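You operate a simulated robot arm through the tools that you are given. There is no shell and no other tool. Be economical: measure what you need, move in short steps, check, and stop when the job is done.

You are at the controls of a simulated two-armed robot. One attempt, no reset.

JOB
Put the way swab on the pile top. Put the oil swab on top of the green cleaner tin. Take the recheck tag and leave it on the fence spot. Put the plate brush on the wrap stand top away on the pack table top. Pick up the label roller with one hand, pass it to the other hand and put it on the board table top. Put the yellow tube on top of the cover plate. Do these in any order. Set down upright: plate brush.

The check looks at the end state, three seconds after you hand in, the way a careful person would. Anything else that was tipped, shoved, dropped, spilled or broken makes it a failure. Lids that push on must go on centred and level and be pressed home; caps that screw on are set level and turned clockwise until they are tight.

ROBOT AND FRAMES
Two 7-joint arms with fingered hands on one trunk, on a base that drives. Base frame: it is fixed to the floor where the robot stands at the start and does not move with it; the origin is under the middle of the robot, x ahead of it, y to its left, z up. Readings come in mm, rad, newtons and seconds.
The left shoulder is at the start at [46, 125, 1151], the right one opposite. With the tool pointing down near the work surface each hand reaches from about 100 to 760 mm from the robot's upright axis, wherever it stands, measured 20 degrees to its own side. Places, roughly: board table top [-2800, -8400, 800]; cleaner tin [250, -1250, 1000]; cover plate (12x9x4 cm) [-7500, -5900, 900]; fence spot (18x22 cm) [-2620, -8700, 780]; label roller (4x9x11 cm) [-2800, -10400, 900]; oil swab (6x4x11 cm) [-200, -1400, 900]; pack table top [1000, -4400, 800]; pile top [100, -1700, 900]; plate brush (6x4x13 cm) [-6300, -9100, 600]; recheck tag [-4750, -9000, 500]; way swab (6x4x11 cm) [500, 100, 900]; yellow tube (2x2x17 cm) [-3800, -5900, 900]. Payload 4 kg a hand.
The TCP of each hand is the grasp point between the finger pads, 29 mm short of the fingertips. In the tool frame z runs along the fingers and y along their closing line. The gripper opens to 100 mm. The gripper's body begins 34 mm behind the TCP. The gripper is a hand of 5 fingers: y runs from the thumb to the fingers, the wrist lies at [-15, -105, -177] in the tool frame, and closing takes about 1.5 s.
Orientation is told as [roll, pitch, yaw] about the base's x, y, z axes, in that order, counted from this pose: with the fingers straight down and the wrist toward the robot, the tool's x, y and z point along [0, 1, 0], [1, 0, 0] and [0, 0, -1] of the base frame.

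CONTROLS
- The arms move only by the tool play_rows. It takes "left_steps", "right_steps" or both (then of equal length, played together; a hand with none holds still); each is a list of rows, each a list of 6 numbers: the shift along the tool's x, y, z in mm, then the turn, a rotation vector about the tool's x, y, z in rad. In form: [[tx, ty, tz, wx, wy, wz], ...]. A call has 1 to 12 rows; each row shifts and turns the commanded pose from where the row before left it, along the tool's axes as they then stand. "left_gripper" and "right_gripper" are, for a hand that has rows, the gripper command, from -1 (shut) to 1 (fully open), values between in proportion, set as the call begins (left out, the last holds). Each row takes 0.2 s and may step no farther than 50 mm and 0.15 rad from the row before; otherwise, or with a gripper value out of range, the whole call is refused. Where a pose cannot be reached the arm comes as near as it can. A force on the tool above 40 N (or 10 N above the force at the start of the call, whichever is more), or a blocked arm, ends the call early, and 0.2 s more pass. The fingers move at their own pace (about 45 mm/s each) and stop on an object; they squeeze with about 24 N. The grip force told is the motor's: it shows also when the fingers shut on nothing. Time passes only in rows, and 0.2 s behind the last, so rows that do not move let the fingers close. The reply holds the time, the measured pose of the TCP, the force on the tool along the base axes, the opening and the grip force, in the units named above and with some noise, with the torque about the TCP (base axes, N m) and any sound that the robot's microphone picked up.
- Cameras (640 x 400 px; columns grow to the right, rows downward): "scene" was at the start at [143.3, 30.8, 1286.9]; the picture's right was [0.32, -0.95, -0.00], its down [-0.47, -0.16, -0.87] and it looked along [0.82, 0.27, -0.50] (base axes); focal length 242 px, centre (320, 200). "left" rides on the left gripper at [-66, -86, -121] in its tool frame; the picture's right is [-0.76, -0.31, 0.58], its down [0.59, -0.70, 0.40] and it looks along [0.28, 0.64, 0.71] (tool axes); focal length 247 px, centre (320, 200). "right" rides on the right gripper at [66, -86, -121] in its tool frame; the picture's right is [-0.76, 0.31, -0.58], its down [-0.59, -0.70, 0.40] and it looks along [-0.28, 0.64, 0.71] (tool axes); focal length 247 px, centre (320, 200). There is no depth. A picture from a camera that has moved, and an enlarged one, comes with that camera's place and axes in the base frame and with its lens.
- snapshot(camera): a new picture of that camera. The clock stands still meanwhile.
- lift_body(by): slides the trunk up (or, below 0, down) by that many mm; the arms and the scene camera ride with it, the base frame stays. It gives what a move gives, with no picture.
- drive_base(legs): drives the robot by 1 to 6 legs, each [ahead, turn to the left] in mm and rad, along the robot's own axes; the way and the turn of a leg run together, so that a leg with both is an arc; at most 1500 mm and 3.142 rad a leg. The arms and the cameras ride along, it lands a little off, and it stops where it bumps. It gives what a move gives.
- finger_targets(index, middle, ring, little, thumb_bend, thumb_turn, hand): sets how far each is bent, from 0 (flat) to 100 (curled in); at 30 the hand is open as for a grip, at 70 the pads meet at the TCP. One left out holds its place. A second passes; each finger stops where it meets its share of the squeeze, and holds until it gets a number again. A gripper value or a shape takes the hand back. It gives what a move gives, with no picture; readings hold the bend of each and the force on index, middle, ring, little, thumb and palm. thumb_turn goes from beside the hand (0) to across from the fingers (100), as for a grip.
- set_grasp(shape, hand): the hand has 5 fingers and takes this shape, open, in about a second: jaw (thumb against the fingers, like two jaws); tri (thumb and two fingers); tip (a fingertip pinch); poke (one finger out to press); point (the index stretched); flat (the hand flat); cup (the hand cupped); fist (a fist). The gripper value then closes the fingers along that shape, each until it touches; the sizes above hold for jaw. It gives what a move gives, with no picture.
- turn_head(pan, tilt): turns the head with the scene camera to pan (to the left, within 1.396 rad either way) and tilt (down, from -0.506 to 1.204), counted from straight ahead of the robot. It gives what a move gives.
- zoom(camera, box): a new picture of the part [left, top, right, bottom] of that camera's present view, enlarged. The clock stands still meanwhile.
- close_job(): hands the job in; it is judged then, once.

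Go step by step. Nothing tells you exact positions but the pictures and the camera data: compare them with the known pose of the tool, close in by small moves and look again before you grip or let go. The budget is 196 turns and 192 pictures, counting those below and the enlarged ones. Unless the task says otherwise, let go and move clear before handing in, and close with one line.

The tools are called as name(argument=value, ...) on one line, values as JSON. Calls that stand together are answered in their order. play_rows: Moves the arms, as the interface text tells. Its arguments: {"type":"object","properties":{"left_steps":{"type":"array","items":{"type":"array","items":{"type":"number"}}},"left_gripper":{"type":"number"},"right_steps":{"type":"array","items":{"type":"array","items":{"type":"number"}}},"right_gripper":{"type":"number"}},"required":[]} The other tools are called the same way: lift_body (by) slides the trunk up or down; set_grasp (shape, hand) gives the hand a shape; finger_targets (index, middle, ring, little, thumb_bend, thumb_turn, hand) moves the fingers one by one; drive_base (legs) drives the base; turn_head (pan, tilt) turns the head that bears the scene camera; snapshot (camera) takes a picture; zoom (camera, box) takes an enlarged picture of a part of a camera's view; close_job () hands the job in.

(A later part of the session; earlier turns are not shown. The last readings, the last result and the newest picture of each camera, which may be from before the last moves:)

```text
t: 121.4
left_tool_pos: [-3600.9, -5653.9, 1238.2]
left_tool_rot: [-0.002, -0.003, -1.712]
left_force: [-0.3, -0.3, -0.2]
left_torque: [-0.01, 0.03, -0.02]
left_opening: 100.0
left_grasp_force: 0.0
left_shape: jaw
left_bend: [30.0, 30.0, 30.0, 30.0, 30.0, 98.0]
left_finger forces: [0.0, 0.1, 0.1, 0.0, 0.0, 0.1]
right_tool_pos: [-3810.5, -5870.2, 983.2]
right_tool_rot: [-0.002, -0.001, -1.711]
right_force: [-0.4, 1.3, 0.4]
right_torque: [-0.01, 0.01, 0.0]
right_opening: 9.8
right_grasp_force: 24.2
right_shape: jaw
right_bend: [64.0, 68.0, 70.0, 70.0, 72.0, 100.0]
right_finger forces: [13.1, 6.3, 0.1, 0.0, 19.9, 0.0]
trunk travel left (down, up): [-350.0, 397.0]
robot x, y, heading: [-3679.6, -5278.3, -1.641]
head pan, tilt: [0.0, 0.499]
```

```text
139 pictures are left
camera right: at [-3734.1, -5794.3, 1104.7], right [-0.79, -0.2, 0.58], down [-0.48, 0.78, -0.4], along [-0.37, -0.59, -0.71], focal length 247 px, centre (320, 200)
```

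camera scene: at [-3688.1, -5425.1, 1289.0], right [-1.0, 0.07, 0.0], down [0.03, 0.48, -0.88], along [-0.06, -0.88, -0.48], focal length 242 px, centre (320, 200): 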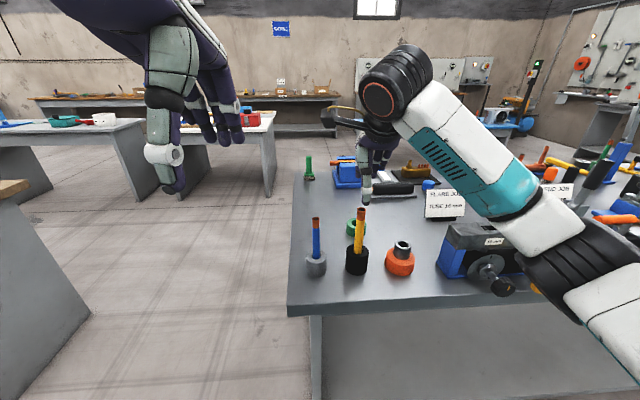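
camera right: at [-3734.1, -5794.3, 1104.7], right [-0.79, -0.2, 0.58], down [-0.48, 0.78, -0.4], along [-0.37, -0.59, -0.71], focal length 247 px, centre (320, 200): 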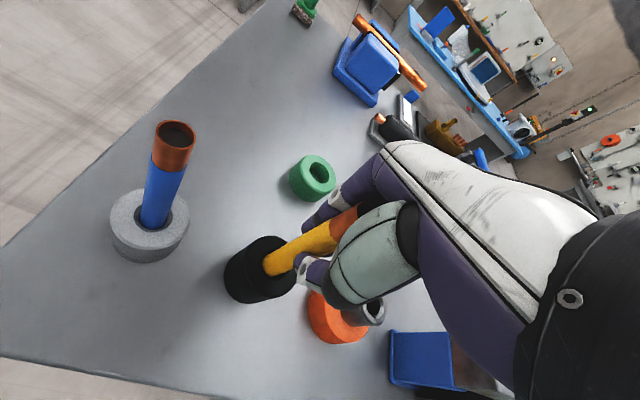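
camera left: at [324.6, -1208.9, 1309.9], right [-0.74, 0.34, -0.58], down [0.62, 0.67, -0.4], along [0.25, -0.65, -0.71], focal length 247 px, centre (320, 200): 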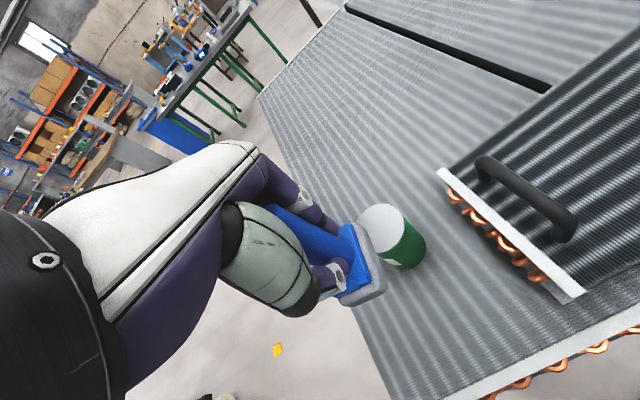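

Gripped. Lifting straight up in slow steps so the holder stays put.

play_rows(right_steps=[[0, 0, -10, 0, 0, 0], [0, 0, -15, 0, 0, 0], [0, 0, -20, 0, 0, 0], [0, 0, -20, 0, 0, 0], [0, 0, -20, 0, 0, 0], [0, 0, -30, 0, 0, 0], [0, 0, -40, 0, 0, 0], [0, 0, -40, 0, 0, 0], [0, 0, 0, 0, 0, 0]])

snapshot(camera="right")

snapshot(camera="scene")

```text
t: 123.4
left_tool_pos: [-3600.6, -5654.6, 1237.2]
left_tool_rot: [-0.002, -0.001, -1.712]
left_force: [-0.7, 0.1, -0.1]
left_torque: [0.01, 0.03, 0.01]
left_opening: 99.9
left_grasp_force: 0.1
left_shape: jaw
left_bend: [30.0, 30.0, 30.0, 30.0, 30.0, 98.0]
left_finger forces: [0.0, 0.0, 0.1, 0.0, 0.1, 0.1]
right_tool_pos: [-3806.5, -5873.9, 1177.2]
right_tool_rot: [-0.001, 0.002, -1.712]
right_force: [0.3, 0.4, -0.1]
right_torque: [0.0, 0.0, 0.01]
right_opening: 9.4
right_grasp_force: 23.7
right_shape: jaw
right_bend: [64.0, 68.0, 70.0, 70.0, 73.0, 100.0]
right_finger forces: [13.6, 6.4, 0.0, 0.0, 20.1, 0.0]
trunk travel left (down, up): [-350.0, 397.0]
robot x, y, heading: [-3677.8, -5278.1, -1.643]
head pan, tilt: [0.0, 0.499]
```

```text
138 pictures are left
camera right: at [-3729.6, -5797.4, 1298.4], right [-0.79, -0.2, 0.58], down [-0.48, 0.78, -0.4], along [-0.37, -0.59, -0.71], focal length 247 px, centre (320, 200)
```

right: 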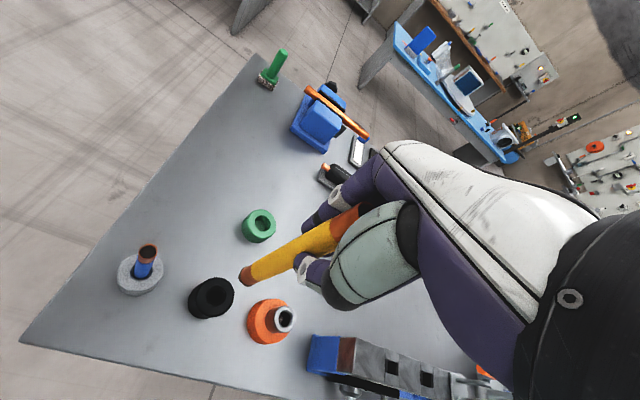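

```text
137 pictures are left
camera scene: at [-3688.5, -5425.7, 1288.8], right [-1.0, 0.07, 0.0], down [0.03, 0.48, -0.88], along [-0.06, -0.88, -0.48], focal length 242 px, centre (320, 200)
```

scene: 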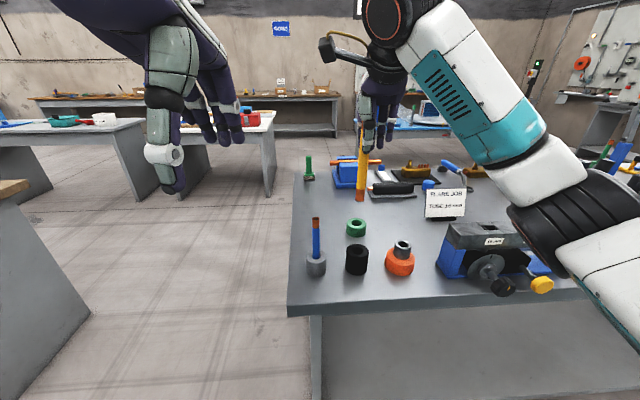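

The tube is out. I'll pull the hand in, back off from the table and face -x, toward the cover plate.

play_rows(right_steps=[[0, 0, -50, 0, 0, 0], [-20, -45, 0, 0, 0, 0], [-20, -45, 0, 0, 0, 0], [-20, -45, 0, 0, 0, 0], [-20, -45, 0, 0, 0, 0]])

drive_base(legs=[[-400, 0], [0, -1.5]])

turn_head(pan=0, tilt=0.25)

snapshot(camera="scene")

```text
t: 124.6
left_tool_pos: [-3600.2, -5653.0, 1237.7]
left_tool_rot: [-0.003, -0.003, -1.713]
left_force: [-0.5, 0.7, 0.8]
left_torque: [0.01, -0.02, 0.01]
left_opening: 99.7
left_grasp_force: 0.0
left_shape: jaw
left_bend: [30.0, 30.0, 30.0, 30.0, 30.0, 98.0]
left_finger forces: [0.0, 0.1, 0.0, 0.0, 0.0, 0.0]
right_tool_pos: [-3859.3, -5680.1, 1226.3]
right_tool_rot: [0.0, 0.0, -1.713]
right_force: [0.0, 0.5, -1.1]
right_torque: [0.01, 0.0, 0.02]
right_opening: 9.3
right_grasp_force: 23.7
right_shape: jaw
right_bend: [64.0, 68.0, 70.0, 70.0, 73.0, 100.0]
right_finger forces: [13.9, 6.4, 0.1, 0.0, 20.0, 0.0]
trunk travel left (down, up): [-350.0, 397.0]
robot x, y, heading: [-3677.2, -5278.4, -1.647]
head pan, tilt: [0.0, 0.499]
```

```text
t: 131.0
left_tool_pos: [-4020.8, -4974.0, 1238.0]
left_tool_rot: [-0.002, -0.004, 3.045]
left_force: [0.7, -0.5, -0.6]
left_torque: [-0.03, 0.04, -0.02]
left_opening: 100.2
left_grasp_force: 0.0
left_shape: jaw
left_bend: [30.0, 30.0, 30.0, 30.0, 30.0, 98.0]
left_finger forces: [0.1, 0.0, 0.1, 0.0, 0.0, 0.0]
right_tool_pos: [-4060.7, -4717.1, 1225.2]
right_tool_rot: [0.0, -0.001, 3.046]
right_force: [-0.7, 0.0, -0.3]
right_torque: [-0.02, -0.01, 0.01]
right_opening: 9.3
right_grasp_force: 24.0
right_shape: jaw
right_bend: [64.0, 68.0, 70.0, 70.0, 73.0, 100.0]
right_finger forces: [14.2, 6.6, 0.0, 0.0, 19.6, 0.0]
trunk travel left (down, up): [-350.0, 397.0]
robot x, y, heading: [-3652.2, -4877.8, 3.118]
head pan, tilt: [0.0, 0.499]
```

```text
t: 131.7
left_tool_pos: [-4020.0, -4973.7, 1236.6]
left_tool_rot: [-0.002, -0.004, 3.046]
left_force: [0.6, 0.3, 0.7]
left_torque: [0.01, -0.01, 0.03]
left_opening: 100.1
left_grasp_force: 0.1
left_shape: jaw
left_bend: [30.0, 30.0, 30.0, 30.0, 30.0, 98.0]
left_finger forces: [0.0, 0.0, 0.0, 0.0, 0.0, 0.0]
right_tool_pos: [-4061.5, -4718.1, 1225.6]
right_tool_rot: [-0.003, 0.0, 3.045]
right_force: [0.2, 0.1, -1.0]
right_torque: [0.01, -0.03, 0.01]
right_opening: 9.4
right_grasp_force: 24.1
right_shape: jaw
right_bend: [64.0, 68.0, 70.0, 70.0, 73.0, 100.0]
right_finger forces: [14.2, 6.7, 0.0, 0.0, 19.6, 0.0]
trunk travel left (down, up): [-350.0, 397.0]
robot x, y, heading: [-3648.1, -4880.9, 3.118]
head pan, tilt: [0.0, 0.25]
```

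```text
136 pictures are left
camera scene: at [-3800.9, -4873.5, 1312.0], right [0.02, 1.0, 0.0], down [0.25, -0.01, -0.97], along [-0.97, 0.02, -0.25], focal length 242 px, centre (320, 200)
```

scene: 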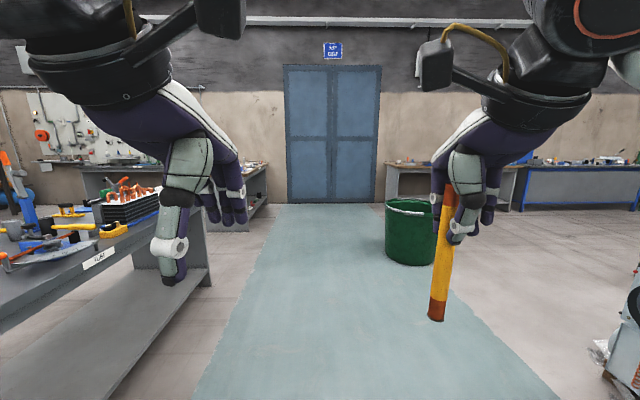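

The lane is clear up to the door. I'll drive ahead 3 m and look left toward the cover plate.

drive_base(legs=[[1500, 0.02], [1450, 0], [0, 0.8]])

snapshot(camera="scene")

```text
t: 148.1
left_tool_pos: [-6778.7, -5139.9, 1237.0]
left_tool_rot: [-0.002, -0.002, -2.444]
left_force: [0.5, 0.8, -0.3]
left_torque: [-0.02, -0.02, -0.01]
left_opening: 100.0
left_grasp_force: 0.1
left_shape: jaw
left_bend: [30.0, 30.0, 30.0, 30.0, 30.0, 98.0]
left_finger forces: [0.1, 0.0, 0.0, 0.0, 0.0, 0.0]
right_tool_pos: [-6988.5, -4988.4, 1226.4]
right_tool_rot: [-0.002, 0.001, -2.445]
right_force: [-1.1, 0.1, -1.5]
right_torque: [0.0, -0.03, -0.02]
right_opening: 9.4
right_grasp_force: 24.3
right_shape: jaw
right_bend: [64.0, 68.0, 70.0, 70.0, 73.0, 100.0]
right_finger forces: [14.5, 6.6, 0.0, 0.0, 19.5, 0.0]
trunk travel left (down, up): [-350.0, 397.0]
robot x, y, heading: [-6585.0, -4810.5, -2.363]
head pan, tilt: [0.0, 0.25]
```

```text
135 pictures are left
camera scene: at [-6693.9, -4911.5, 1312.0], right [-0.7, 0.72, 0.0], down [0.18, 0.17, -0.97], along [-0.69, -0.68, -0.25], focal length 242 px, centre (320, 200)
```

scene: 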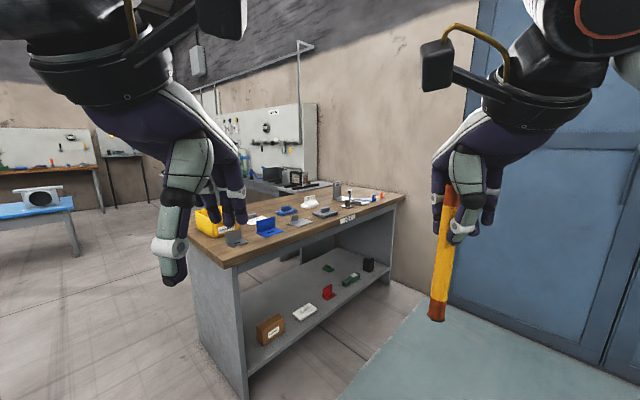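

zoom(camera="scene", box=[190, 165, 420, 270])

```text
2.78 times, centred on (305, 218) of scene
camera zoom: at [-6693.9, -4911.5, 1312.0], right [-0.7, 0.72, 0.0], down [0.18, 0.17, -0.97], along [-0.69, -0.68, -0.25], focal length 672 px, centre (362, 151)
```

zoom: 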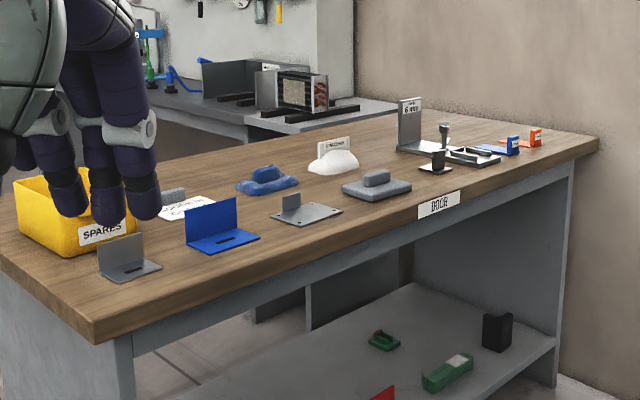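

A flat grey plate with holes and a short tab sits at about [-7506, -5870]; that should be the cover plate. I'll go up to the bench facing it.

drive_base(legs=[[0, -0.277], [873, 0], [0, 1.07]])

turn_head(pan=0, tilt=0.6)

snapshot(camera="scene")

snapshot(camera="right")

```text
t: 156.3
left_tool_pos: [-7237.4, -5582.4, 1236.9]
left_tool_rot: [-0.002, -0.003, -1.65]
left_force: [0.0, 0.5, 0.6]
left_torque: [-0.02, -0.01, -0.01]
left_opening: 100.1
left_grasp_force: 0.0
left_shape: jaw
left_bend: [30.0, 30.0, 30.0, 30.0, 30.0, 98.0]
left_finger forces: [0.0, 0.1, 0.1, 0.0, 0.1, 0.1]
right_tool_pos: [-7491.0, -5624.8, 1225.0]
right_tool_rot: [-0.002, 0.0, -1.65]
right_force: [-0.1, -0.2, -1.6]
right_torque: [-0.01, -0.01, 0.02]
right_opening: 9.1
right_grasp_force: 23.8
right_shape: jaw
right_bend: [64.0, 68.0, 70.0, 70.0, 73.0, 100.0]
right_finger forces: [14.8, 6.5, 0.0, 0.0, 19.4, 0.0]
trunk travel left (down, up): [-350.0, 397.0]
robot x, y, heading: [-7335.4, -5210.4, -1.576]
head pan, tilt: [0.0, 0.25]
```

```text
t: 157.1
left_tool_pos: [-7237.0, -5582.9, 1237.8]
left_tool_rot: [-0.002, -0.003, -1.649]
left_force: [0.7, 0.0, 0.0]
left_torque: [0.0, -0.02, -0.03]
left_opening: 99.9
left_grasp_force: 0.0
left_shape: jaw
left_bend: [30.0, 30.0, 30.0, 30.0, 30.0, 98.0]
left_finger forces: [0.0, 0.1, 0.1, 0.0, 0.1, 0.0]
right_tool_pos: [-7492.5, -5627.0, 1227.1]
right_tool_rot: [-0.001, -0.002, -1.649]
right_force: [-0.5, 0.0, 0.8]
right_torque: [-0.02, 0.0, 0.01]
right_opening: 9.0
right_grasp_force: 24.1
right_shape: jaw
right_bend: [64.0, 68.0, 70.0, 70.0, 73.0, 100.0]
right_finger forces: [14.8, 6.6, 0.0, 0.0, 19.2, 0.0]
trunk travel left (down, up): [-350.0, 397.0]
robot x, y, heading: [-7335.0, -5216.3, -1.57]
head pan, tilt: [0.0, 0.6]
```

```text
133 pictures are left
camera scene: at [-7338.8, -5356.9, 1279.9], right [-1.0, 0.0, 0.0], down [0.0, 0.56, -0.83], along [0.0, -0.83, -0.56], focal length 242 px, centre (320, 200)
```

scene: 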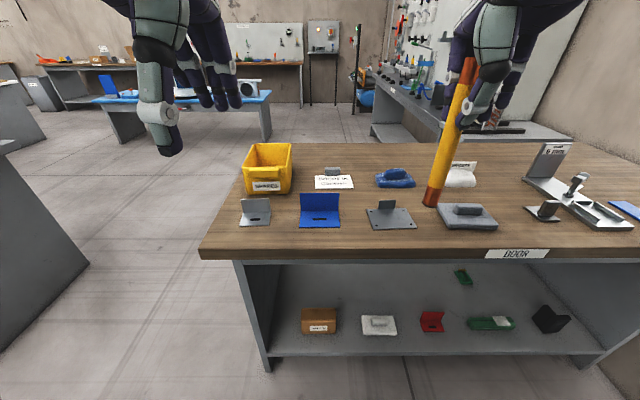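

```text
132 pictures are left
camera right: at [-7420.1, -5545.1, 1346.6], right [-0.78, -0.25, 0.58], down [-0.53, 0.75, -0.4], along [-0.33, -0.62, -0.71], focal length 247 px, centre (320, 200)
```

right: 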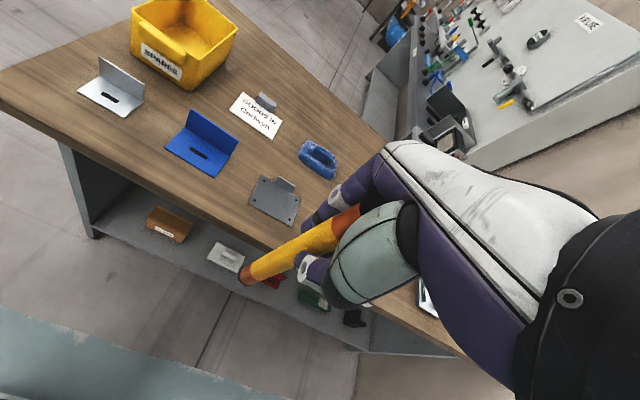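

zoom(camera="scene", box=[330, 160, 510, 250])

zoom(camera="right", box=[210, 130, 370, 230])

```text
3.56 times, centred on (420, 205) of scene
camera zoom: at [-7338.8, -5356.9, 1279.9], right [-1.0, 0.0, 0.0], down [0.0, 0.56, -0.83], along [0.0, -0.83, -0.56], focal length 859 px, centre (-36, 182)
```

zoom: 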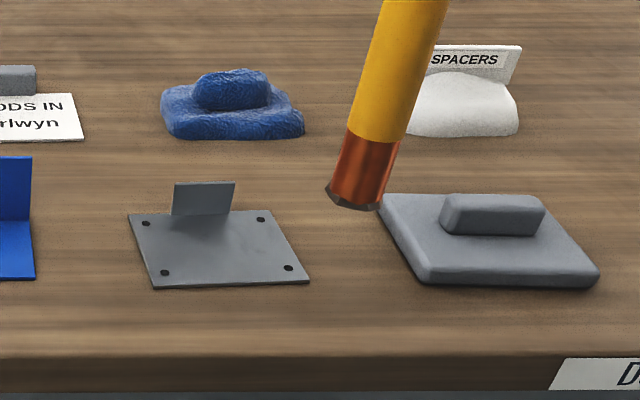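

```text
4.00 times, centred on (290, 180) of right
camera zoom: at [-7420.1, -5545.1, 1346.6], right [-0.78, -0.25, 0.58], down [-0.53, 0.75, -0.4], along [-0.33, -0.62, -0.71], focal length 988 px, centre (440, 280)
```

zoom: 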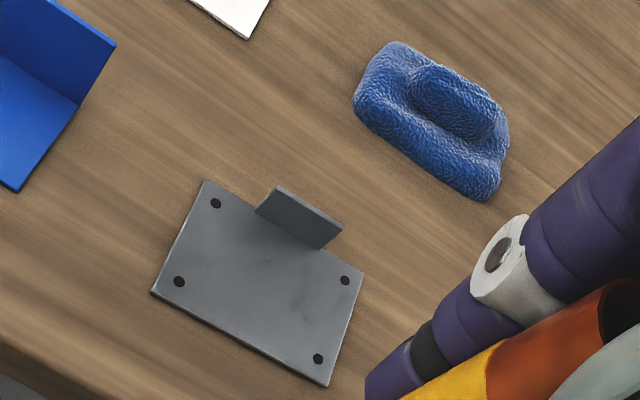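

The cover plate is a thin sheet with a tab at its back edge, centre about [-7532, -5877, 868]. I'll bring the upright tube over its middle and check before lowering.

play_rows(right_steps=[[-3.4, 41.7, 0, 0, 0, 0], [-3.4, 41.7, 0, 0, 0, 0], [-3.4, 41.7, 0, 0, 0, 0], [-3.4, 41.7, 0, 0, 0, 0], [-3.4, 41.7, 0, 0, 0, 0], [-3.4, 41.7, 0, 0, 0, 0], [0, 0, 45, 0, 0, 0], [0, 0, 45, 0, 0, 0], [0, 0, 45, 0, 0, 0], [0, 0, 30, 0, 0, 0], [0, 0, 0, 0, 0, 0]])

zoom(camera="scene", box=[310, 100, 470, 240])

zoom(camera="right", box=[160, 200, 360, 325])

```text
t: 159.5
left_tool_pos: [-7237.1, -5582.5, 1237.2]
left_tool_rot: [-0.003, -0.002, -1.65]
left_force: [-0.1, -0.8, -0.1]
left_torque: [0.02, 0.02, 0.03]
left_opening: 100.1
left_grasp_force: 0.1
left_shape: jaw
left_bend: [30.0, 30.0, 30.0, 30.0, 30.0, 98.0]
left_finger forces: [0.0, 0.0, 0.1, 0.1, 0.0, 0.0]
right_tool_pos: [-7532.7, -5872.9, 1061.3]
right_tool_rot: [-0.001, 0.001, -1.649]
right_force: [0.0, 1.0, -1.4]
right_torque: [-0.01, 0.01, 0.0]
right_opening: 9.1
right_grasp_force: 24.1
right_shape: jaw
right_bend: [64.0, 68.0, 70.0, 70.0, 73.0, 100.0]
right_finger forces: [14.9, 6.8, 0.0, 0.1, 19.3, 0.0]
trunk travel left (down, up): [-350.0, 397.0]
robot x, y, heading: [-7336.6, -5209.9, -1.577]
head pan, tilt: [0.0, 0.6]
```

```text
2.86 times, centred on (390, 170) of scene
camera zoom: at [-7338.8, -5356.9, 1279.9], right [-1.0, 0.0, 0.0], down [0.0, 0.57, -0.82], along [0.0, -0.82, -0.57], focal length 690 px, centre (120, 286)
```

zoom: 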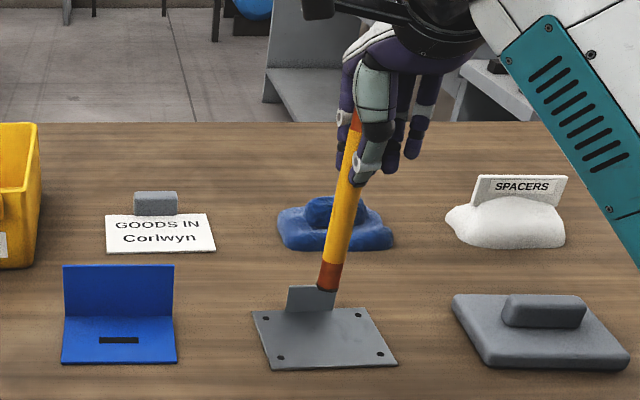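

```text
3.20 times, centred on (260, 262) of right
camera zoom: at [-7460.8, -5792.2, 1182.1], right [-0.78, -0.25, 0.58], down [-0.53, 0.75, -0.4], along [-0.33, -0.62, -0.71], focal length 790 px, centre (512, 0)
```

zoom: 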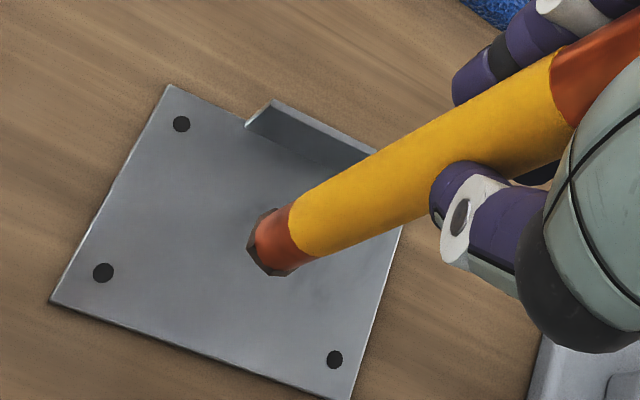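

play_rows(right_steps=[[0, -5, 20, 0, 0, 0], [0, 0, 15, 0, 0, 0], [0, 0, 5, 0, 0, 0], [0, 0, 0, 0, 0, 0]])

zoom(camera="right", box=[180, 220, 340, 320])

zoom(camera="scene", box=[350, 140, 450, 240])

```text
t: 160.5
left_tool_pos: [-7236.4, -5581.5, 1237.4]
left_tool_rot: [-0.001, -0.003, -1.651]
left_force: [0.1, -0.3, 0.2]
left_torque: [0.03, 0.0, 0.0]
left_opening: 100.0
left_grasp_force: 0.1
left_shape: jaw
left_bend: [30.0, 30.0, 30.0, 30.0, 30.0, 98.0]
left_finger forces: [0.1, 0.0, 0.1, 0.1, 0.0, 0.0]
right_tool_pos: [-7531.7, -5868.0, 1020.8]
right_tool_rot: [-0.003, -0.001, -1.651]
right_force: [-0.1, 1.0, -0.8]
right_torque: [0.01, -0.01, 0.0]
right_opening: 9.1
right_grasp_force: 24.1
right_shape: jaw
right_bend: [64.0, 68.0, 70.0, 70.0, 73.0, 100.0]
right_finger forces: [14.9, 6.8, 0.0, 0.0, 19.3, 0.0]
trunk travel left (down, up): [-350.0, 397.0]
robot x, y, heading: [-7339.3, -5214.5, -1.576]
head pan, tilt: [0.0, 0.6]
```

```text
4.00 times, centred on (260, 270) of right
camera zoom: at [-7460.0, -5787.3, 1141.4], right [-0.78, -0.25, 0.58], down [-0.53, 0.75, -0.4], along [-0.33, -0.62, -0.71], focal length 988 px, centre (560, -80)
```

zoom: 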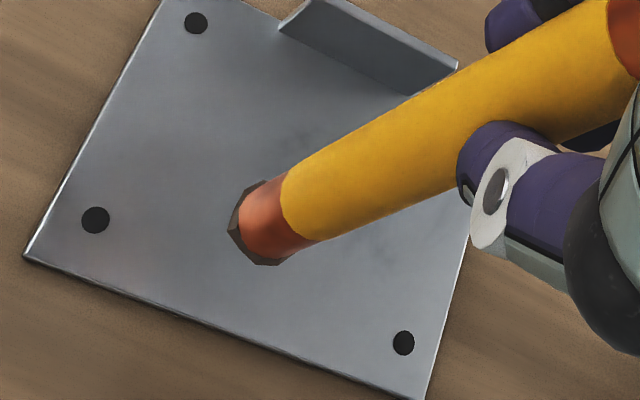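

```text
4.00 times, centred on (400, 190) of scene
camera zoom: at [-7338.8, -5357.0, 1279.8], right [-1.0, 0.0, 0.0], down [0.0, 0.57, -0.82], along [0.0, -0.82, -0.57], focal length 967 px, centre (0, 240)
```

zoom: 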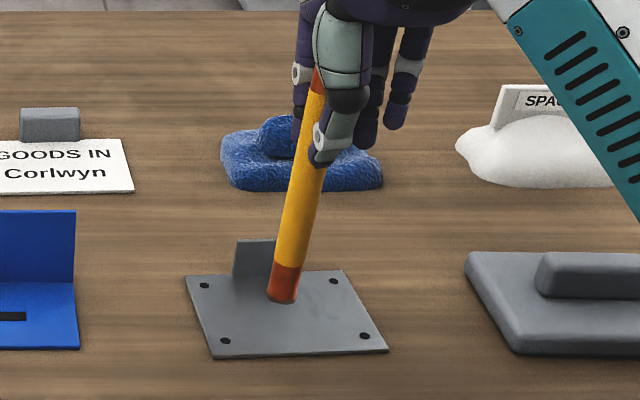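

play_rows(right_steps=[[0, 0, 2, 0, 0, 0], [0, 0, 2, 0, 0, 0], [0, 0, 1, 0, 0, 0], [0, 0, 1, 0, 0, 0], [0, 0, 0, 0, 0, 0]])

zoom(camera="right", box=[200, 220, 340, 310])

```text
t: 161.7
left_tool_pos: [-7237.5, -5582.4, 1236.8]
left_tool_rot: [0.0, -0.003, -1.649]
left_force: [-1.0, 0.2, 0.7]
left_torque: [-0.06, 0.01, -0.03]
left_opening: 100.2
left_grasp_force: 0.1
left_shape: jaw
left_bend: [30.0, 30.0, 30.0, 30.0, 30.0, 98.0]
left_finger forces: [0.0, 0.0, 0.0, 0.1, 0.0, 0.0]
right_tool_pos: [-7532.7, -5868.2, 1015.2]
right_tool_rot: [-0.003, 0.0, -1.65]
right_force: [0.8, 0.6, 0.1]
right_torque: [-0.01, 0.02, 0.0]
right_opening: 9.1
right_grasp_force: 24.3
right_shape: jaw
right_bend: [64.0, 69.0, 70.0, 70.0, 73.0, 100.0]
right_finger forces: [14.9, 6.8, 0.0, 0.1, 19.3, 0.1]
trunk travel left (down, up): [-350.0, 397.0]
robot x, y, heading: [-7338.5, -5211.7, -1.576]
head pan, tilt: [0.0, 0.6]
```

```text
4.44 times, centred on (270, 265) of right
camera zoom: at [-7461.0, -5787.8, 1135.1], right [-0.78, -0.25, 0.58], down [-0.53, 0.75, -0.4], along [-0.33, -0.62, -0.71], focal length 1098 px, centre (542, -89)
```

zoom: 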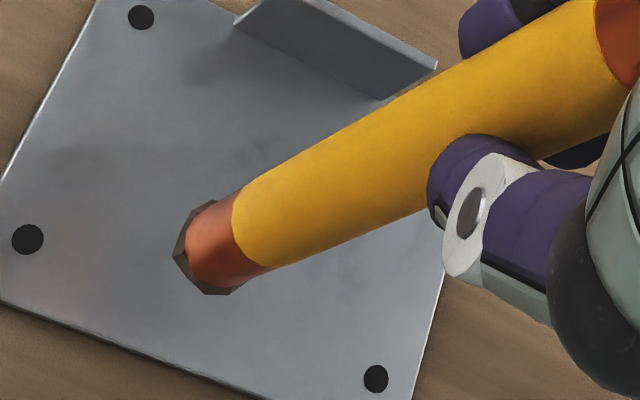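

play_rows(right_steps=[[0, 0, 1.5, 0, 0, 0], [0, 0, 1.5, 0, 0, 0], [0, 0, 1, 0, 0, 0], [0, 0, 0, 0, 0, 0]])

zoom(camera="scene", box=[360, 180, 440, 240])

```text
t: 162.7
left_tool_pos: [-7237.6, -5582.2, 1236.6]
left_tool_rot: [-0.001, -0.005, -1.65]
left_force: [-0.1, -0.3, 0.7]
left_torque: [0.02, 0.02, 0.01]
left_opening: 100.1
left_grasp_force: 0.0
left_shape: jaw
left_bend: [30.0, 30.0, 30.0, 30.0, 30.0, 98.0]
left_finger forces: [0.0, 0.0, 0.0, 0.0, 0.0, 0.0]
right_tool_pos: [-7532.5, -5869.4, 1011.0]
right_tool_rot: [-0.002, 0.0, -1.65]
right_force: [0.0, 0.6, -1.4]
right_torque: [0.02, 0.01, 0.0]
right_opening: 9.2
right_grasp_force: 23.9
right_shape: jaw
right_bend: [64.0, 69.0, 70.0, 70.0, 73.0, 100.0]
right_finger forces: [15.0, 6.8, 0.0, 0.0, 19.3, 0.0]
trunk travel left (down, up): [-350.0, 397.0]
robot x, y, heading: [-7338.3, -5210.7, -1.573]
head pan, tilt: [0.0, 0.6]
```

```text
6.67 times, centred on (400, 210) of scene
camera zoom: at [-7338.8, -5357.0, 1279.8], right [-1.0, 0.0, 0.0], down [0.0, 0.57, -0.82], along [0.0, -0.82, -0.57], focal length 1611 px, centre (-213, 133)
```

zoom: 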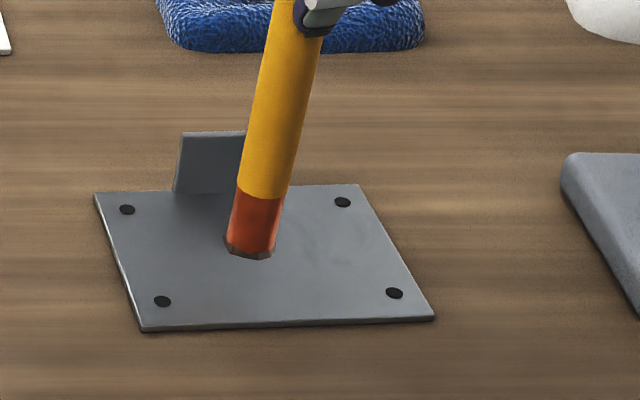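

play_rows(right_steps=[[0, 0, 1.5, 0, 0, 0], [0, 0, 1.5, 0, 0, 0], [0, 0, 1, 0, 0, 0], [0, 0, 0, 0, 0, 0]])

zoom(camera="scene", box=[360, 180, 440, 240])

```text
t: 163.7
left_tool_pos: [-7237.3, -5582.1, 1237.4]
left_tool_rot: [-0.001, -0.003, -1.65]
left_force: [0.5, 0.2, -0.3]
left_torque: [-0.02, 0.01, 0.01]
left_opening: 100.1
left_grasp_force: 0.0
left_shape: jaw
left_bend: [30.0, 30.0, 30.0, 30.0, 30.0, 98.0]
left_finger forces: [0.0, 0.1, 0.0, 0.0, 0.1, 0.0]
right_tool_pos: [-7531.4, -5869.2, 1007.2]
right_tool_rot: [-0.002, -0.002, -1.65]
right_force: [-0.1, 0.7, -0.7]
right_torque: [-0.01, 0.0, 0.03]
right_opening: 9.3
right_grasp_force: 23.5
right_shape: jaw
right_bend: [64.0, 69.0, 70.0, 70.0, 73.0, 100.0]
right_finger forces: [14.9, 6.9, 0.1, 0.0, 19.3, 0.0]
trunk travel left (down, up): [-350.0, 397.0]
robot x, y, heading: [-7338.1, -5211.8, -1.577]
head pan, tilt: [0.0, 0.6]
```

```text
6.67 times, centred on (400, 210) of scene
camera zoom: at [-7338.8, -5357.0, 1279.8], right [-1.0, 0.0, 0.0], down [0.0, 0.57, -0.82], along [0.0, -0.82, -0.57], focal length 1611 px, centre (-213, 133)
```

zoom: 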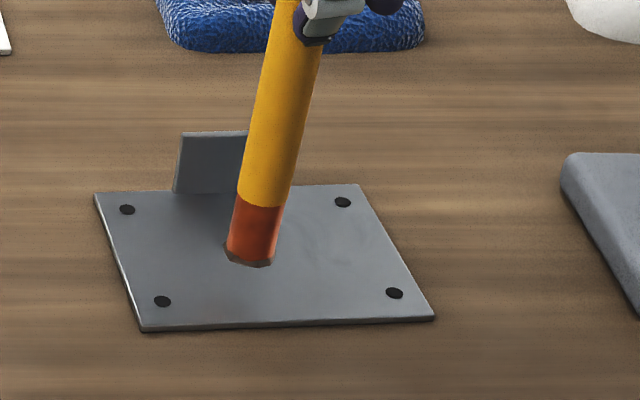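

play_rows(right_steps=[[0, 0, 1.5, 0, 0, 0], [0, 0, 1.5, 0, 0, 0], [0, 0, 1.5, 0, 0, 0], [0, 0, 1.5, 0, 0, 0], [0, 0, 0, 0, 0, 0]])

zoom(camera="right", box=[200, 220, 340, 310])

```text
t: 164.9
left_tool_pos: [-7236.9, -5582.9, 1237.8]
left_tool_rot: [-0.002, -0.004, -1.648]
left_force: [1.2, -0.3, -0.2]
left_torque: [-0.02, 0.0, -0.03]
left_opening: 99.8
left_grasp_force: 0.1
left_shape: jaw
left_bend: [30.0, 30.0, 30.0, 30.0, 30.0, 98.0]
left_finger forces: [0.0, 0.1, 0.0, 0.0, 0.0, 0.0]
right_tool_pos: [-7532.9, -5867.4, 1001.4]
right_tool_rot: [-0.002, 0.0, -1.648]
right_force: [-0.7, 0.2, -0.6]
right_torque: [-0.04, 0.02, -0.03]
right_opening: 9.2
right_grasp_force: 23.9
right_shape: jaw
right_bend: [64.0, 69.0, 70.0, 70.0, 73.0, 100.0]
right_finger forces: [14.9, 6.8, 0.0, 0.0, 19.4, 0.1]
trunk travel left (down, up): [-350.0, 397.0]
robot x, y, heading: [-7339.5, -5215.0, -1.574]
head pan, tilt: [0.0, 0.6]
```

```text
4.44 times, centred on (270, 265) of right
camera zoom: at [-7460.1, -5787.8, 1121.6], right [-0.78, -0.25, 0.58], down [-0.53, 0.75, -0.4], along [-0.33, -0.62, -0.71], focal length 1098 px, centre (542, -89)
```

zoom: 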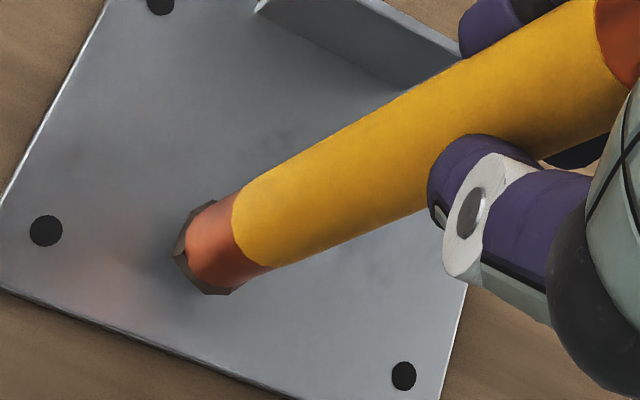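

play_rows(right_steps=[[0, 0, 1.5, 0, 0, 0], [0, 0, 1.5, 0, 0, 0], [0, 0, 1.5, 0, 0, 0], [0, 0, 1, 0, 0, 0], [0, 0, 0, 0, 0, 0]])

zoom(camera="scene", box=[360, 180, 440, 240])

```text
t: 166.1
left_tool_pos: [-7236.8, -5581.5, 1237.4]
left_tool_rot: [-0.001, -0.003, -1.65]
left_force: [-0.1, 0.4, -0.2]
left_torque: [-0.04, -0.02, 0.05]
left_opening: 99.9
left_grasp_force: 0.1
left_shape: jaw
left_bend: [30.0, 30.0, 30.0, 30.0, 30.0, 98.0]
left_finger forces: [0.1, 0.1, 0.0, 0.1, 0.0, 0.0]
right_tool_pos: [-7532.2, -5869.7, 996.0]
right_tool_rot: [-0.002, 0.0, -1.65]
right_force: [-0.2, 0.4, -0.9]
right_torque: [0.01, -0.01, -0.01]
right_opening: 9.2
right_grasp_force: 23.8
right_shape: jaw
right_bend: [64.0, 69.0, 70.0, 70.0, 73.0, 100.0]
right_finger forces: [15.0, 6.9, 0.0, 0.1, 19.3, 0.0]
trunk travel left (down, up): [-350.0, 397.0]
robot x, y, heading: [-7337.8, -5211.3, -1.578]
head pan, tilt: [0.0, 0.6]
```

```text
6.67 times, centred on (400, 210) of scene
camera zoom: at [-7338.8, -5357.0, 1279.8], right [-1.0, 0.0, 0.0], down [0.0, 0.57, -0.82], along [0.0, -0.82, -0.57], focal length 1611 px, centre (-213, 133)
```

zoom: 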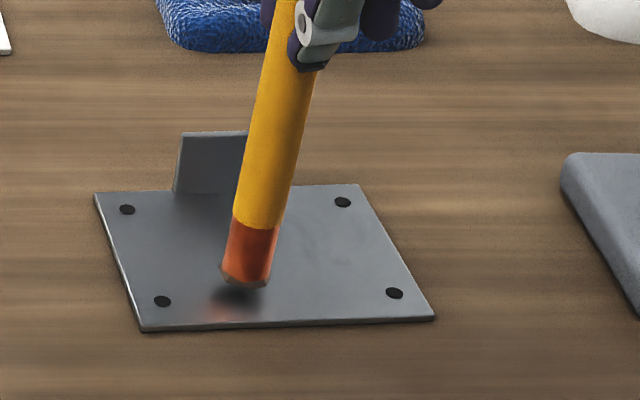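

The tube is a little near the plate's front edge. I'll shift it 15 mm farther in and continue down.

play_rows(right_steps=[[0, 15, 0, 0, 0, 0], [0, 0, 1, 0, 0, 0], [0, 0, 1, 0, 0, 0], [0, 0, 1, 0, 0, 0], [0, 0, 0, 0, 0, 0]])

zoom(camera="scene", box=[360, 180, 440, 240])

```text
t: 167.3
left_tool_pos: [-7236.3, -5583.5, 1237.2]
left_tool_rot: [-0.001, -0.005, -1.649]
left_force: [-0.1, -0.5, 0.2]
left_torque: [0.01, -0.01, -0.03]
left_opening: 100.1
left_grasp_force: 0.1
left_shape: jaw
left_bend: [30.0, 30.0, 30.0, 30.0, 30.0, 98.0]
left_finger forces: [0.1, 0.0, 0.0, 0.1, 0.1, 0.0]
right_tool_pos: [-7534.0, -5884.4, 992.4]
right_tool_rot: [-0.002, 0.0, -1.649]
right_force: [0.8, -0.3, -0.9]
right_torque: [-0.01, -0.02, -0.02]
right_opening: 9.3
right_grasp_force: 24.5
right_shape: jaw
right_bend: [64.0, 69.0, 70.0, 70.0, 73.0, 100.0]
right_finger forces: [15.0, 6.9, 0.1, 0.0, 19.3, 0.1]
trunk travel left (down, up): [-350.0, 397.0]
robot x, y, heading: [-7336.5, -5216.0, -1.577]
head pan, tilt: [0.0, 0.6]
```

```text
6.67 times, centred on (400, 210) of scene
camera zoom: at [-7338.8, -5357.0, 1279.8], right [-1.0, 0.0, 0.0], down [0.0, 0.57, -0.82], along [0.0, -0.82, -0.57], focal length 1611 px, centre (-213, 133)
```

zoom: 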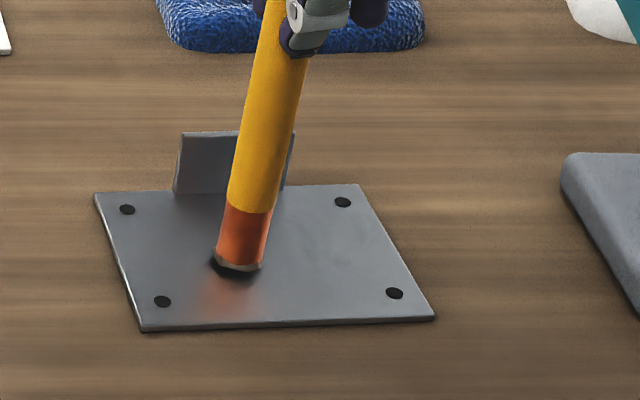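

play_rows(right_steps=[[0, 0, 1, 0, 0, 0], [0, 0, 1, 0, 0, 0], [0, 0, 1, 0, 0, 0], [0, 0, 0, 0, 0, 0]])

zoom(camera="scene", box=[360, 180, 440, 240])

```text
t: 168.3
left_tool_pos: [-7237.0, -5581.4, 1237.0]
left_tool_rot: [-0.002, -0.003, -1.65]
left_force: [0.2, -0.5, -0.6]
left_torque: [0.02, -0.02, 0.0]
left_opening: 100.2
left_grasp_force: 0.0
left_shape: jaw
left_bend: [30.0, 30.0, 30.0, 30.0, 30.0, 98.0]
left_finger forces: [0.0, 0.1, 0.0, 0.0, 0.1, 0.0]
right_tool_pos: [-7533.1, -5883.8, 989.8]
right_tool_rot: [0.0, -0.001, -1.65]
right_force: [-0.5, -0.2, -0.8]
right_torque: [0.01, 0.02, 0.01]
right_opening: 9.5
right_grasp_force: 23.8
right_shape: jaw
right_bend: [64.0, 69.0, 70.0, 70.0, 73.0, 100.0]
right_finger forces: [15.0, 6.9, 0.0, 0.0, 19.3, 0.1]
trunk travel left (down, up): [-350.0, 397.0]
robot x, y, heading: [-7338.5, -5213.6, -1.573]
head pan, tilt: [0.0, 0.6]
```

```text
6.67 times, centred on (400, 210) of scene
camera zoom: at [-7338.8, -5357.0, 1279.8], right [-1.0, 0.0, 0.0], down [0.0, 0.57, -0.82], along [0.0, -0.82, -0.57], focal length 1611 px, centre (-213, 133)
```

zoom: 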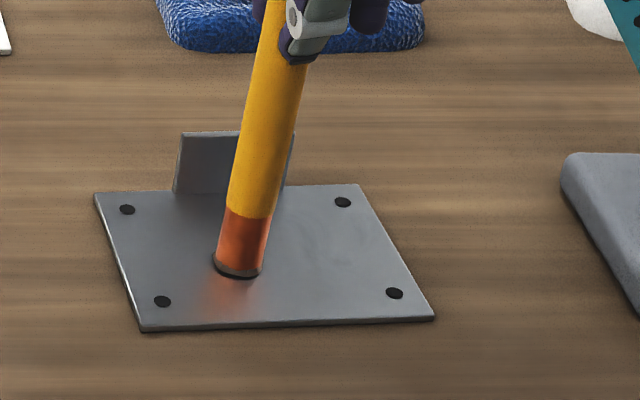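

Nearly touching. Another two millimetres.

play_rows(right_steps=[[0, 0, 1, 0, 0, 0], [0, 0, 1, 0, 0, 0], [0, 0, 0, 0, 0, 0]])

zoom(camera="scene", box=[360, 180, 440, 240])

```text
t: 169.1
left_tool_pos: [-7236.4, -5583.3, 1237.5]
left_tool_rot: [-0.001, -0.002, -1.651]
left_force: [0.0, 1.5, 0.7]
left_torque: [-0.06, 0.04, 0.0]
left_opening: 100.2
left_grasp_force: 0.1
left_shape: jaw
left_bend: [30.0, 30.0, 30.0, 30.0, 30.0, 98.0]
left_finger forces: [0.0, 0.1, 0.1, 0.0, 0.0, 0.1]
right_tool_pos: [-7532.2, -5883.4, 987.3]
right_tool_rot: [-0.002, 0.0, -1.648]
right_force: [0.0, -0.2, -1.5]
right_torque: [-0.03, 0.0, -0.01]
right_opening: 9.3
right_grasp_force: 23.6
right_shape: jaw
right_bend: [64.0, 69.0, 70.0, 70.0, 73.0, 100.0]
right_finger forces: [15.0, 6.9, 0.0, 0.0, 19.3, 0.0]
trunk travel left (down, up): [-350.0, 397.0]
robot x, y, heading: [-7338.2, -5211.6, -1.577]
head pan, tilt: [0.0, 0.6]
```

```text
6.67 times, centred on (400, 210) of scene
camera zoom: at [-7338.8, -5357.0, 1279.8], right [-1.0, 0.0, 0.0], down [0.0, 0.57, -0.82], along [0.0, -0.82, -0.57], focal length 1611 px, centre (-213, 133)
```

zoom: 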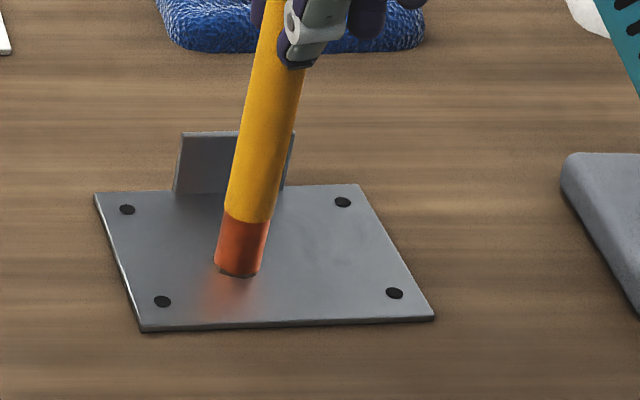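

play_rows(right_steps=[[0, 0, 0.8, 0, 0, 0], [0, 0, 0.8, 0, 0, 0], [0, 0, 0, 0, 0, 0]])

zoom(camera="scene", box=[360, 180, 440, 240])

```text
t: 169.9
left_tool_pos: [-7237.7, -5581.5, 1237.6]
left_tool_rot: [-0.003, -0.003, -1.649]
left_force: [-0.3, -0.4, -0.4]
left_torque: [0.02, -0.02, 0.0]
left_opening: 99.7
left_grasp_force: 0.0
left_shape: jaw
left_bend: [30.0, 30.0, 30.0, 30.0, 30.0, 98.0]
left_finger forces: [0.0, 0.0, 0.1, 0.1, 0.1, 0.1]
right_tool_pos: [-7533.2, -5883.7, 987.8]
right_tool_rot: [-0.002, -0.003, -1.65]
right_force: [-0.3, 0.6, 3.0]
right_torque: [0.0, -0.03, -0.02]
right_opening: 9.2
right_grasp_force: 24.2
right_shape: jaw
right_bend: [64.0, 69.0, 70.0, 70.0, 73.0, 100.0]
right_finger forces: [15.3, 7.0, 0.0, 0.0, 20.1, 0.0]
trunk travel left (down, up): [-350.0, 397.0]
robot x, y, heading: [-7336.9, -5213.8, -1.576]
head pan, tilt: [0.0, 0.6]
```

```text
6.67 times, centred on (400, 210) of scene
camera zoom: at [-7338.7, -5356.6, 1279.9], right [-1.0, 0.0, 0.0], down [0.0, 0.57, -0.82], along [0.0, -0.82, -0.57], focal length 1611 px, centre (-213, 133)
```

zoom: 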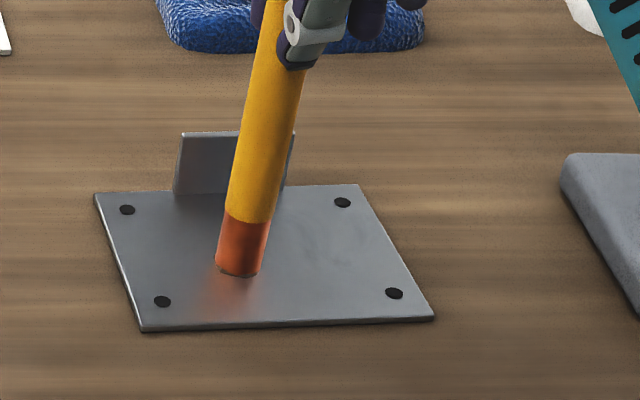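

Contact at 3 N with the tube vertical. I'll release it gently, then open wide and look before rising.

play_rows(right_steps=[[0, 0, 0, 0, 0, 0], [0, 0, 0, 0, 0, 0], [0, 0, 0, 0, 0, 0], [0, 0, 0, 0, 0, 0], [0, 0, 0, 0, 0, 0], [0, 0, 0, 0, 0, 0], [0, 0, 0, 0, 0, 0]], right_gripper=1)

snapshot(camera="scene")

```text
t: 171.5
left_tool_pos: [-7236.7, -5581.6, 1237.6]
left_tool_rot: [-0.002, -0.005, -1.648]
left_force: [-0.1, 0.3, -0.3]
left_torque: [0.01, 0.01, -0.01]
left_opening: 100.0
left_grasp_force: 0.0
left_shape: jaw
left_bend: [30.0, 30.0, 30.0, 30.0, 30.0, 98.0]
left_finger forces: [0.1, 0.0, 0.0, 0.0, 0.1, 0.1]
right_tool_pos: [-7533.5, -5883.1, 985.6]
right_tool_rot: [-0.002, 0.0, -1.649]
right_force: [0.1, -0.4, 0.3]
right_torque: [-0.01, 0.01, -0.02]
right_opening: 100.0
right_grasp_force: 0.1
right_shape: jaw
right_bend: [30.0, 30.0, 30.0, 30.0, 30.0, 98.0]
right_finger forces: [0.0, 0.1, 0.1, 0.1, 0.0, 0.0]
trunk travel left (down, up): [-350.0, 397.0]
robot x, y, heading: [-7343.0, -5213.0, -1.577]
head pan, tilt: [0.0, 0.6]
```

```text
116 pictures are left
camera scene: at [-7338.7, -5356.9, 1279.8], right [-1.0, 0.0, 0.0], down [0.0, 0.57, -0.82], along [0.0, -0.82, -0.57], focal length 242 px, centre (320, 200)
```

scene: 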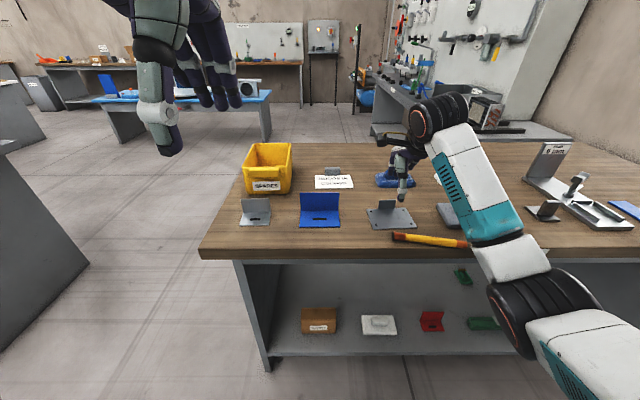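

The tube fell over but stayed on the bench, lying in front of the plate. That lets me pick it up lying down and lay it flat on the plate instead. I'll raise the hand and look.

play_rows(right_steps=[[0, 0, -40, 0, 0, 0], [0, 0, -50, 0, 0, 0], [0, 0, -50, 0, 0, 0], [0, -45, 0, 0, 0, 0], [0, -45, 0, 0, 0, 0], [0, -45, 0, 0, 0, 0], [0, -45, 0, 0, 0, 0]])

snapshot(camera="scene")

snapshot(camera="right")

```text
t: 173.1
left_tool_pos: [-7236.3, -5581.4, 1237.8]
left_tool_rot: [-0.001, -0.005, -1.65]
left_force: [0.2, -0.1, -0.5]
left_torque: [0.01, 0.02, 0.0]
left_opening: 100.2
left_grasp_force: 0.1
left_shape: jaw
left_bend: [30.0, 30.0, 30.0, 30.0, 30.0, 98.0]
left_finger forces: [0.0, 0.1, 0.0, 0.0, 0.0, 0.0]
right_tool_pos: [-7515.1, -5701.2, 1130.0]
right_tool_rot: [-0.001, -0.001, -1.65]
right_force: [-0.9, 0.4, -0.1]
right_torque: [0.02, 0.01, 0.01]
right_opening: 99.9
right_grasp_force: 0.0
right_shape: jaw
right_bend: [30.0, 30.0, 30.0, 30.0, 30.0, 98.0]
right_finger forces: [0.1, 0.1, 0.0, 0.0, 0.0, 0.1]
trunk travel left (down, up): [-350.0, 397.0]
robot x, y, heading: [-7338.8, -5216.8, -1.57]
head pan, tilt: [0.0, 0.6]
```

```text
115 pictures are left
camera scene: at [-7338.6, -5356.1, 1280.0], right [-1.0, 0.0, 0.0], down [0.0, 0.56, -0.83], along [0.0, -0.83, -0.56], focal length 242 px, centre (320, 200)
```

scene: 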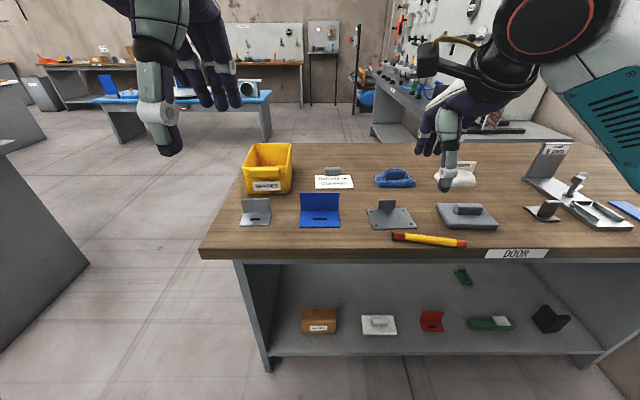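

```text
114 pictures are left
camera right: at [-7443.4, -5621.3, 1249.8], right [-0.78, -0.25, 0.58], down [-0.53, 0.75, -0.4], along [-0.33, -0.62, -0.71], focal length 247 px, centre (320, 200)
```

right: 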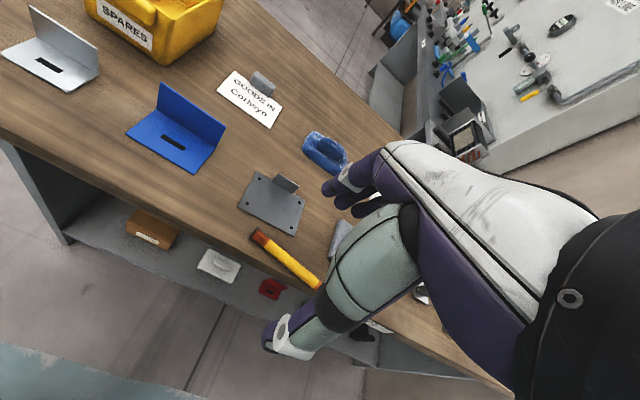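

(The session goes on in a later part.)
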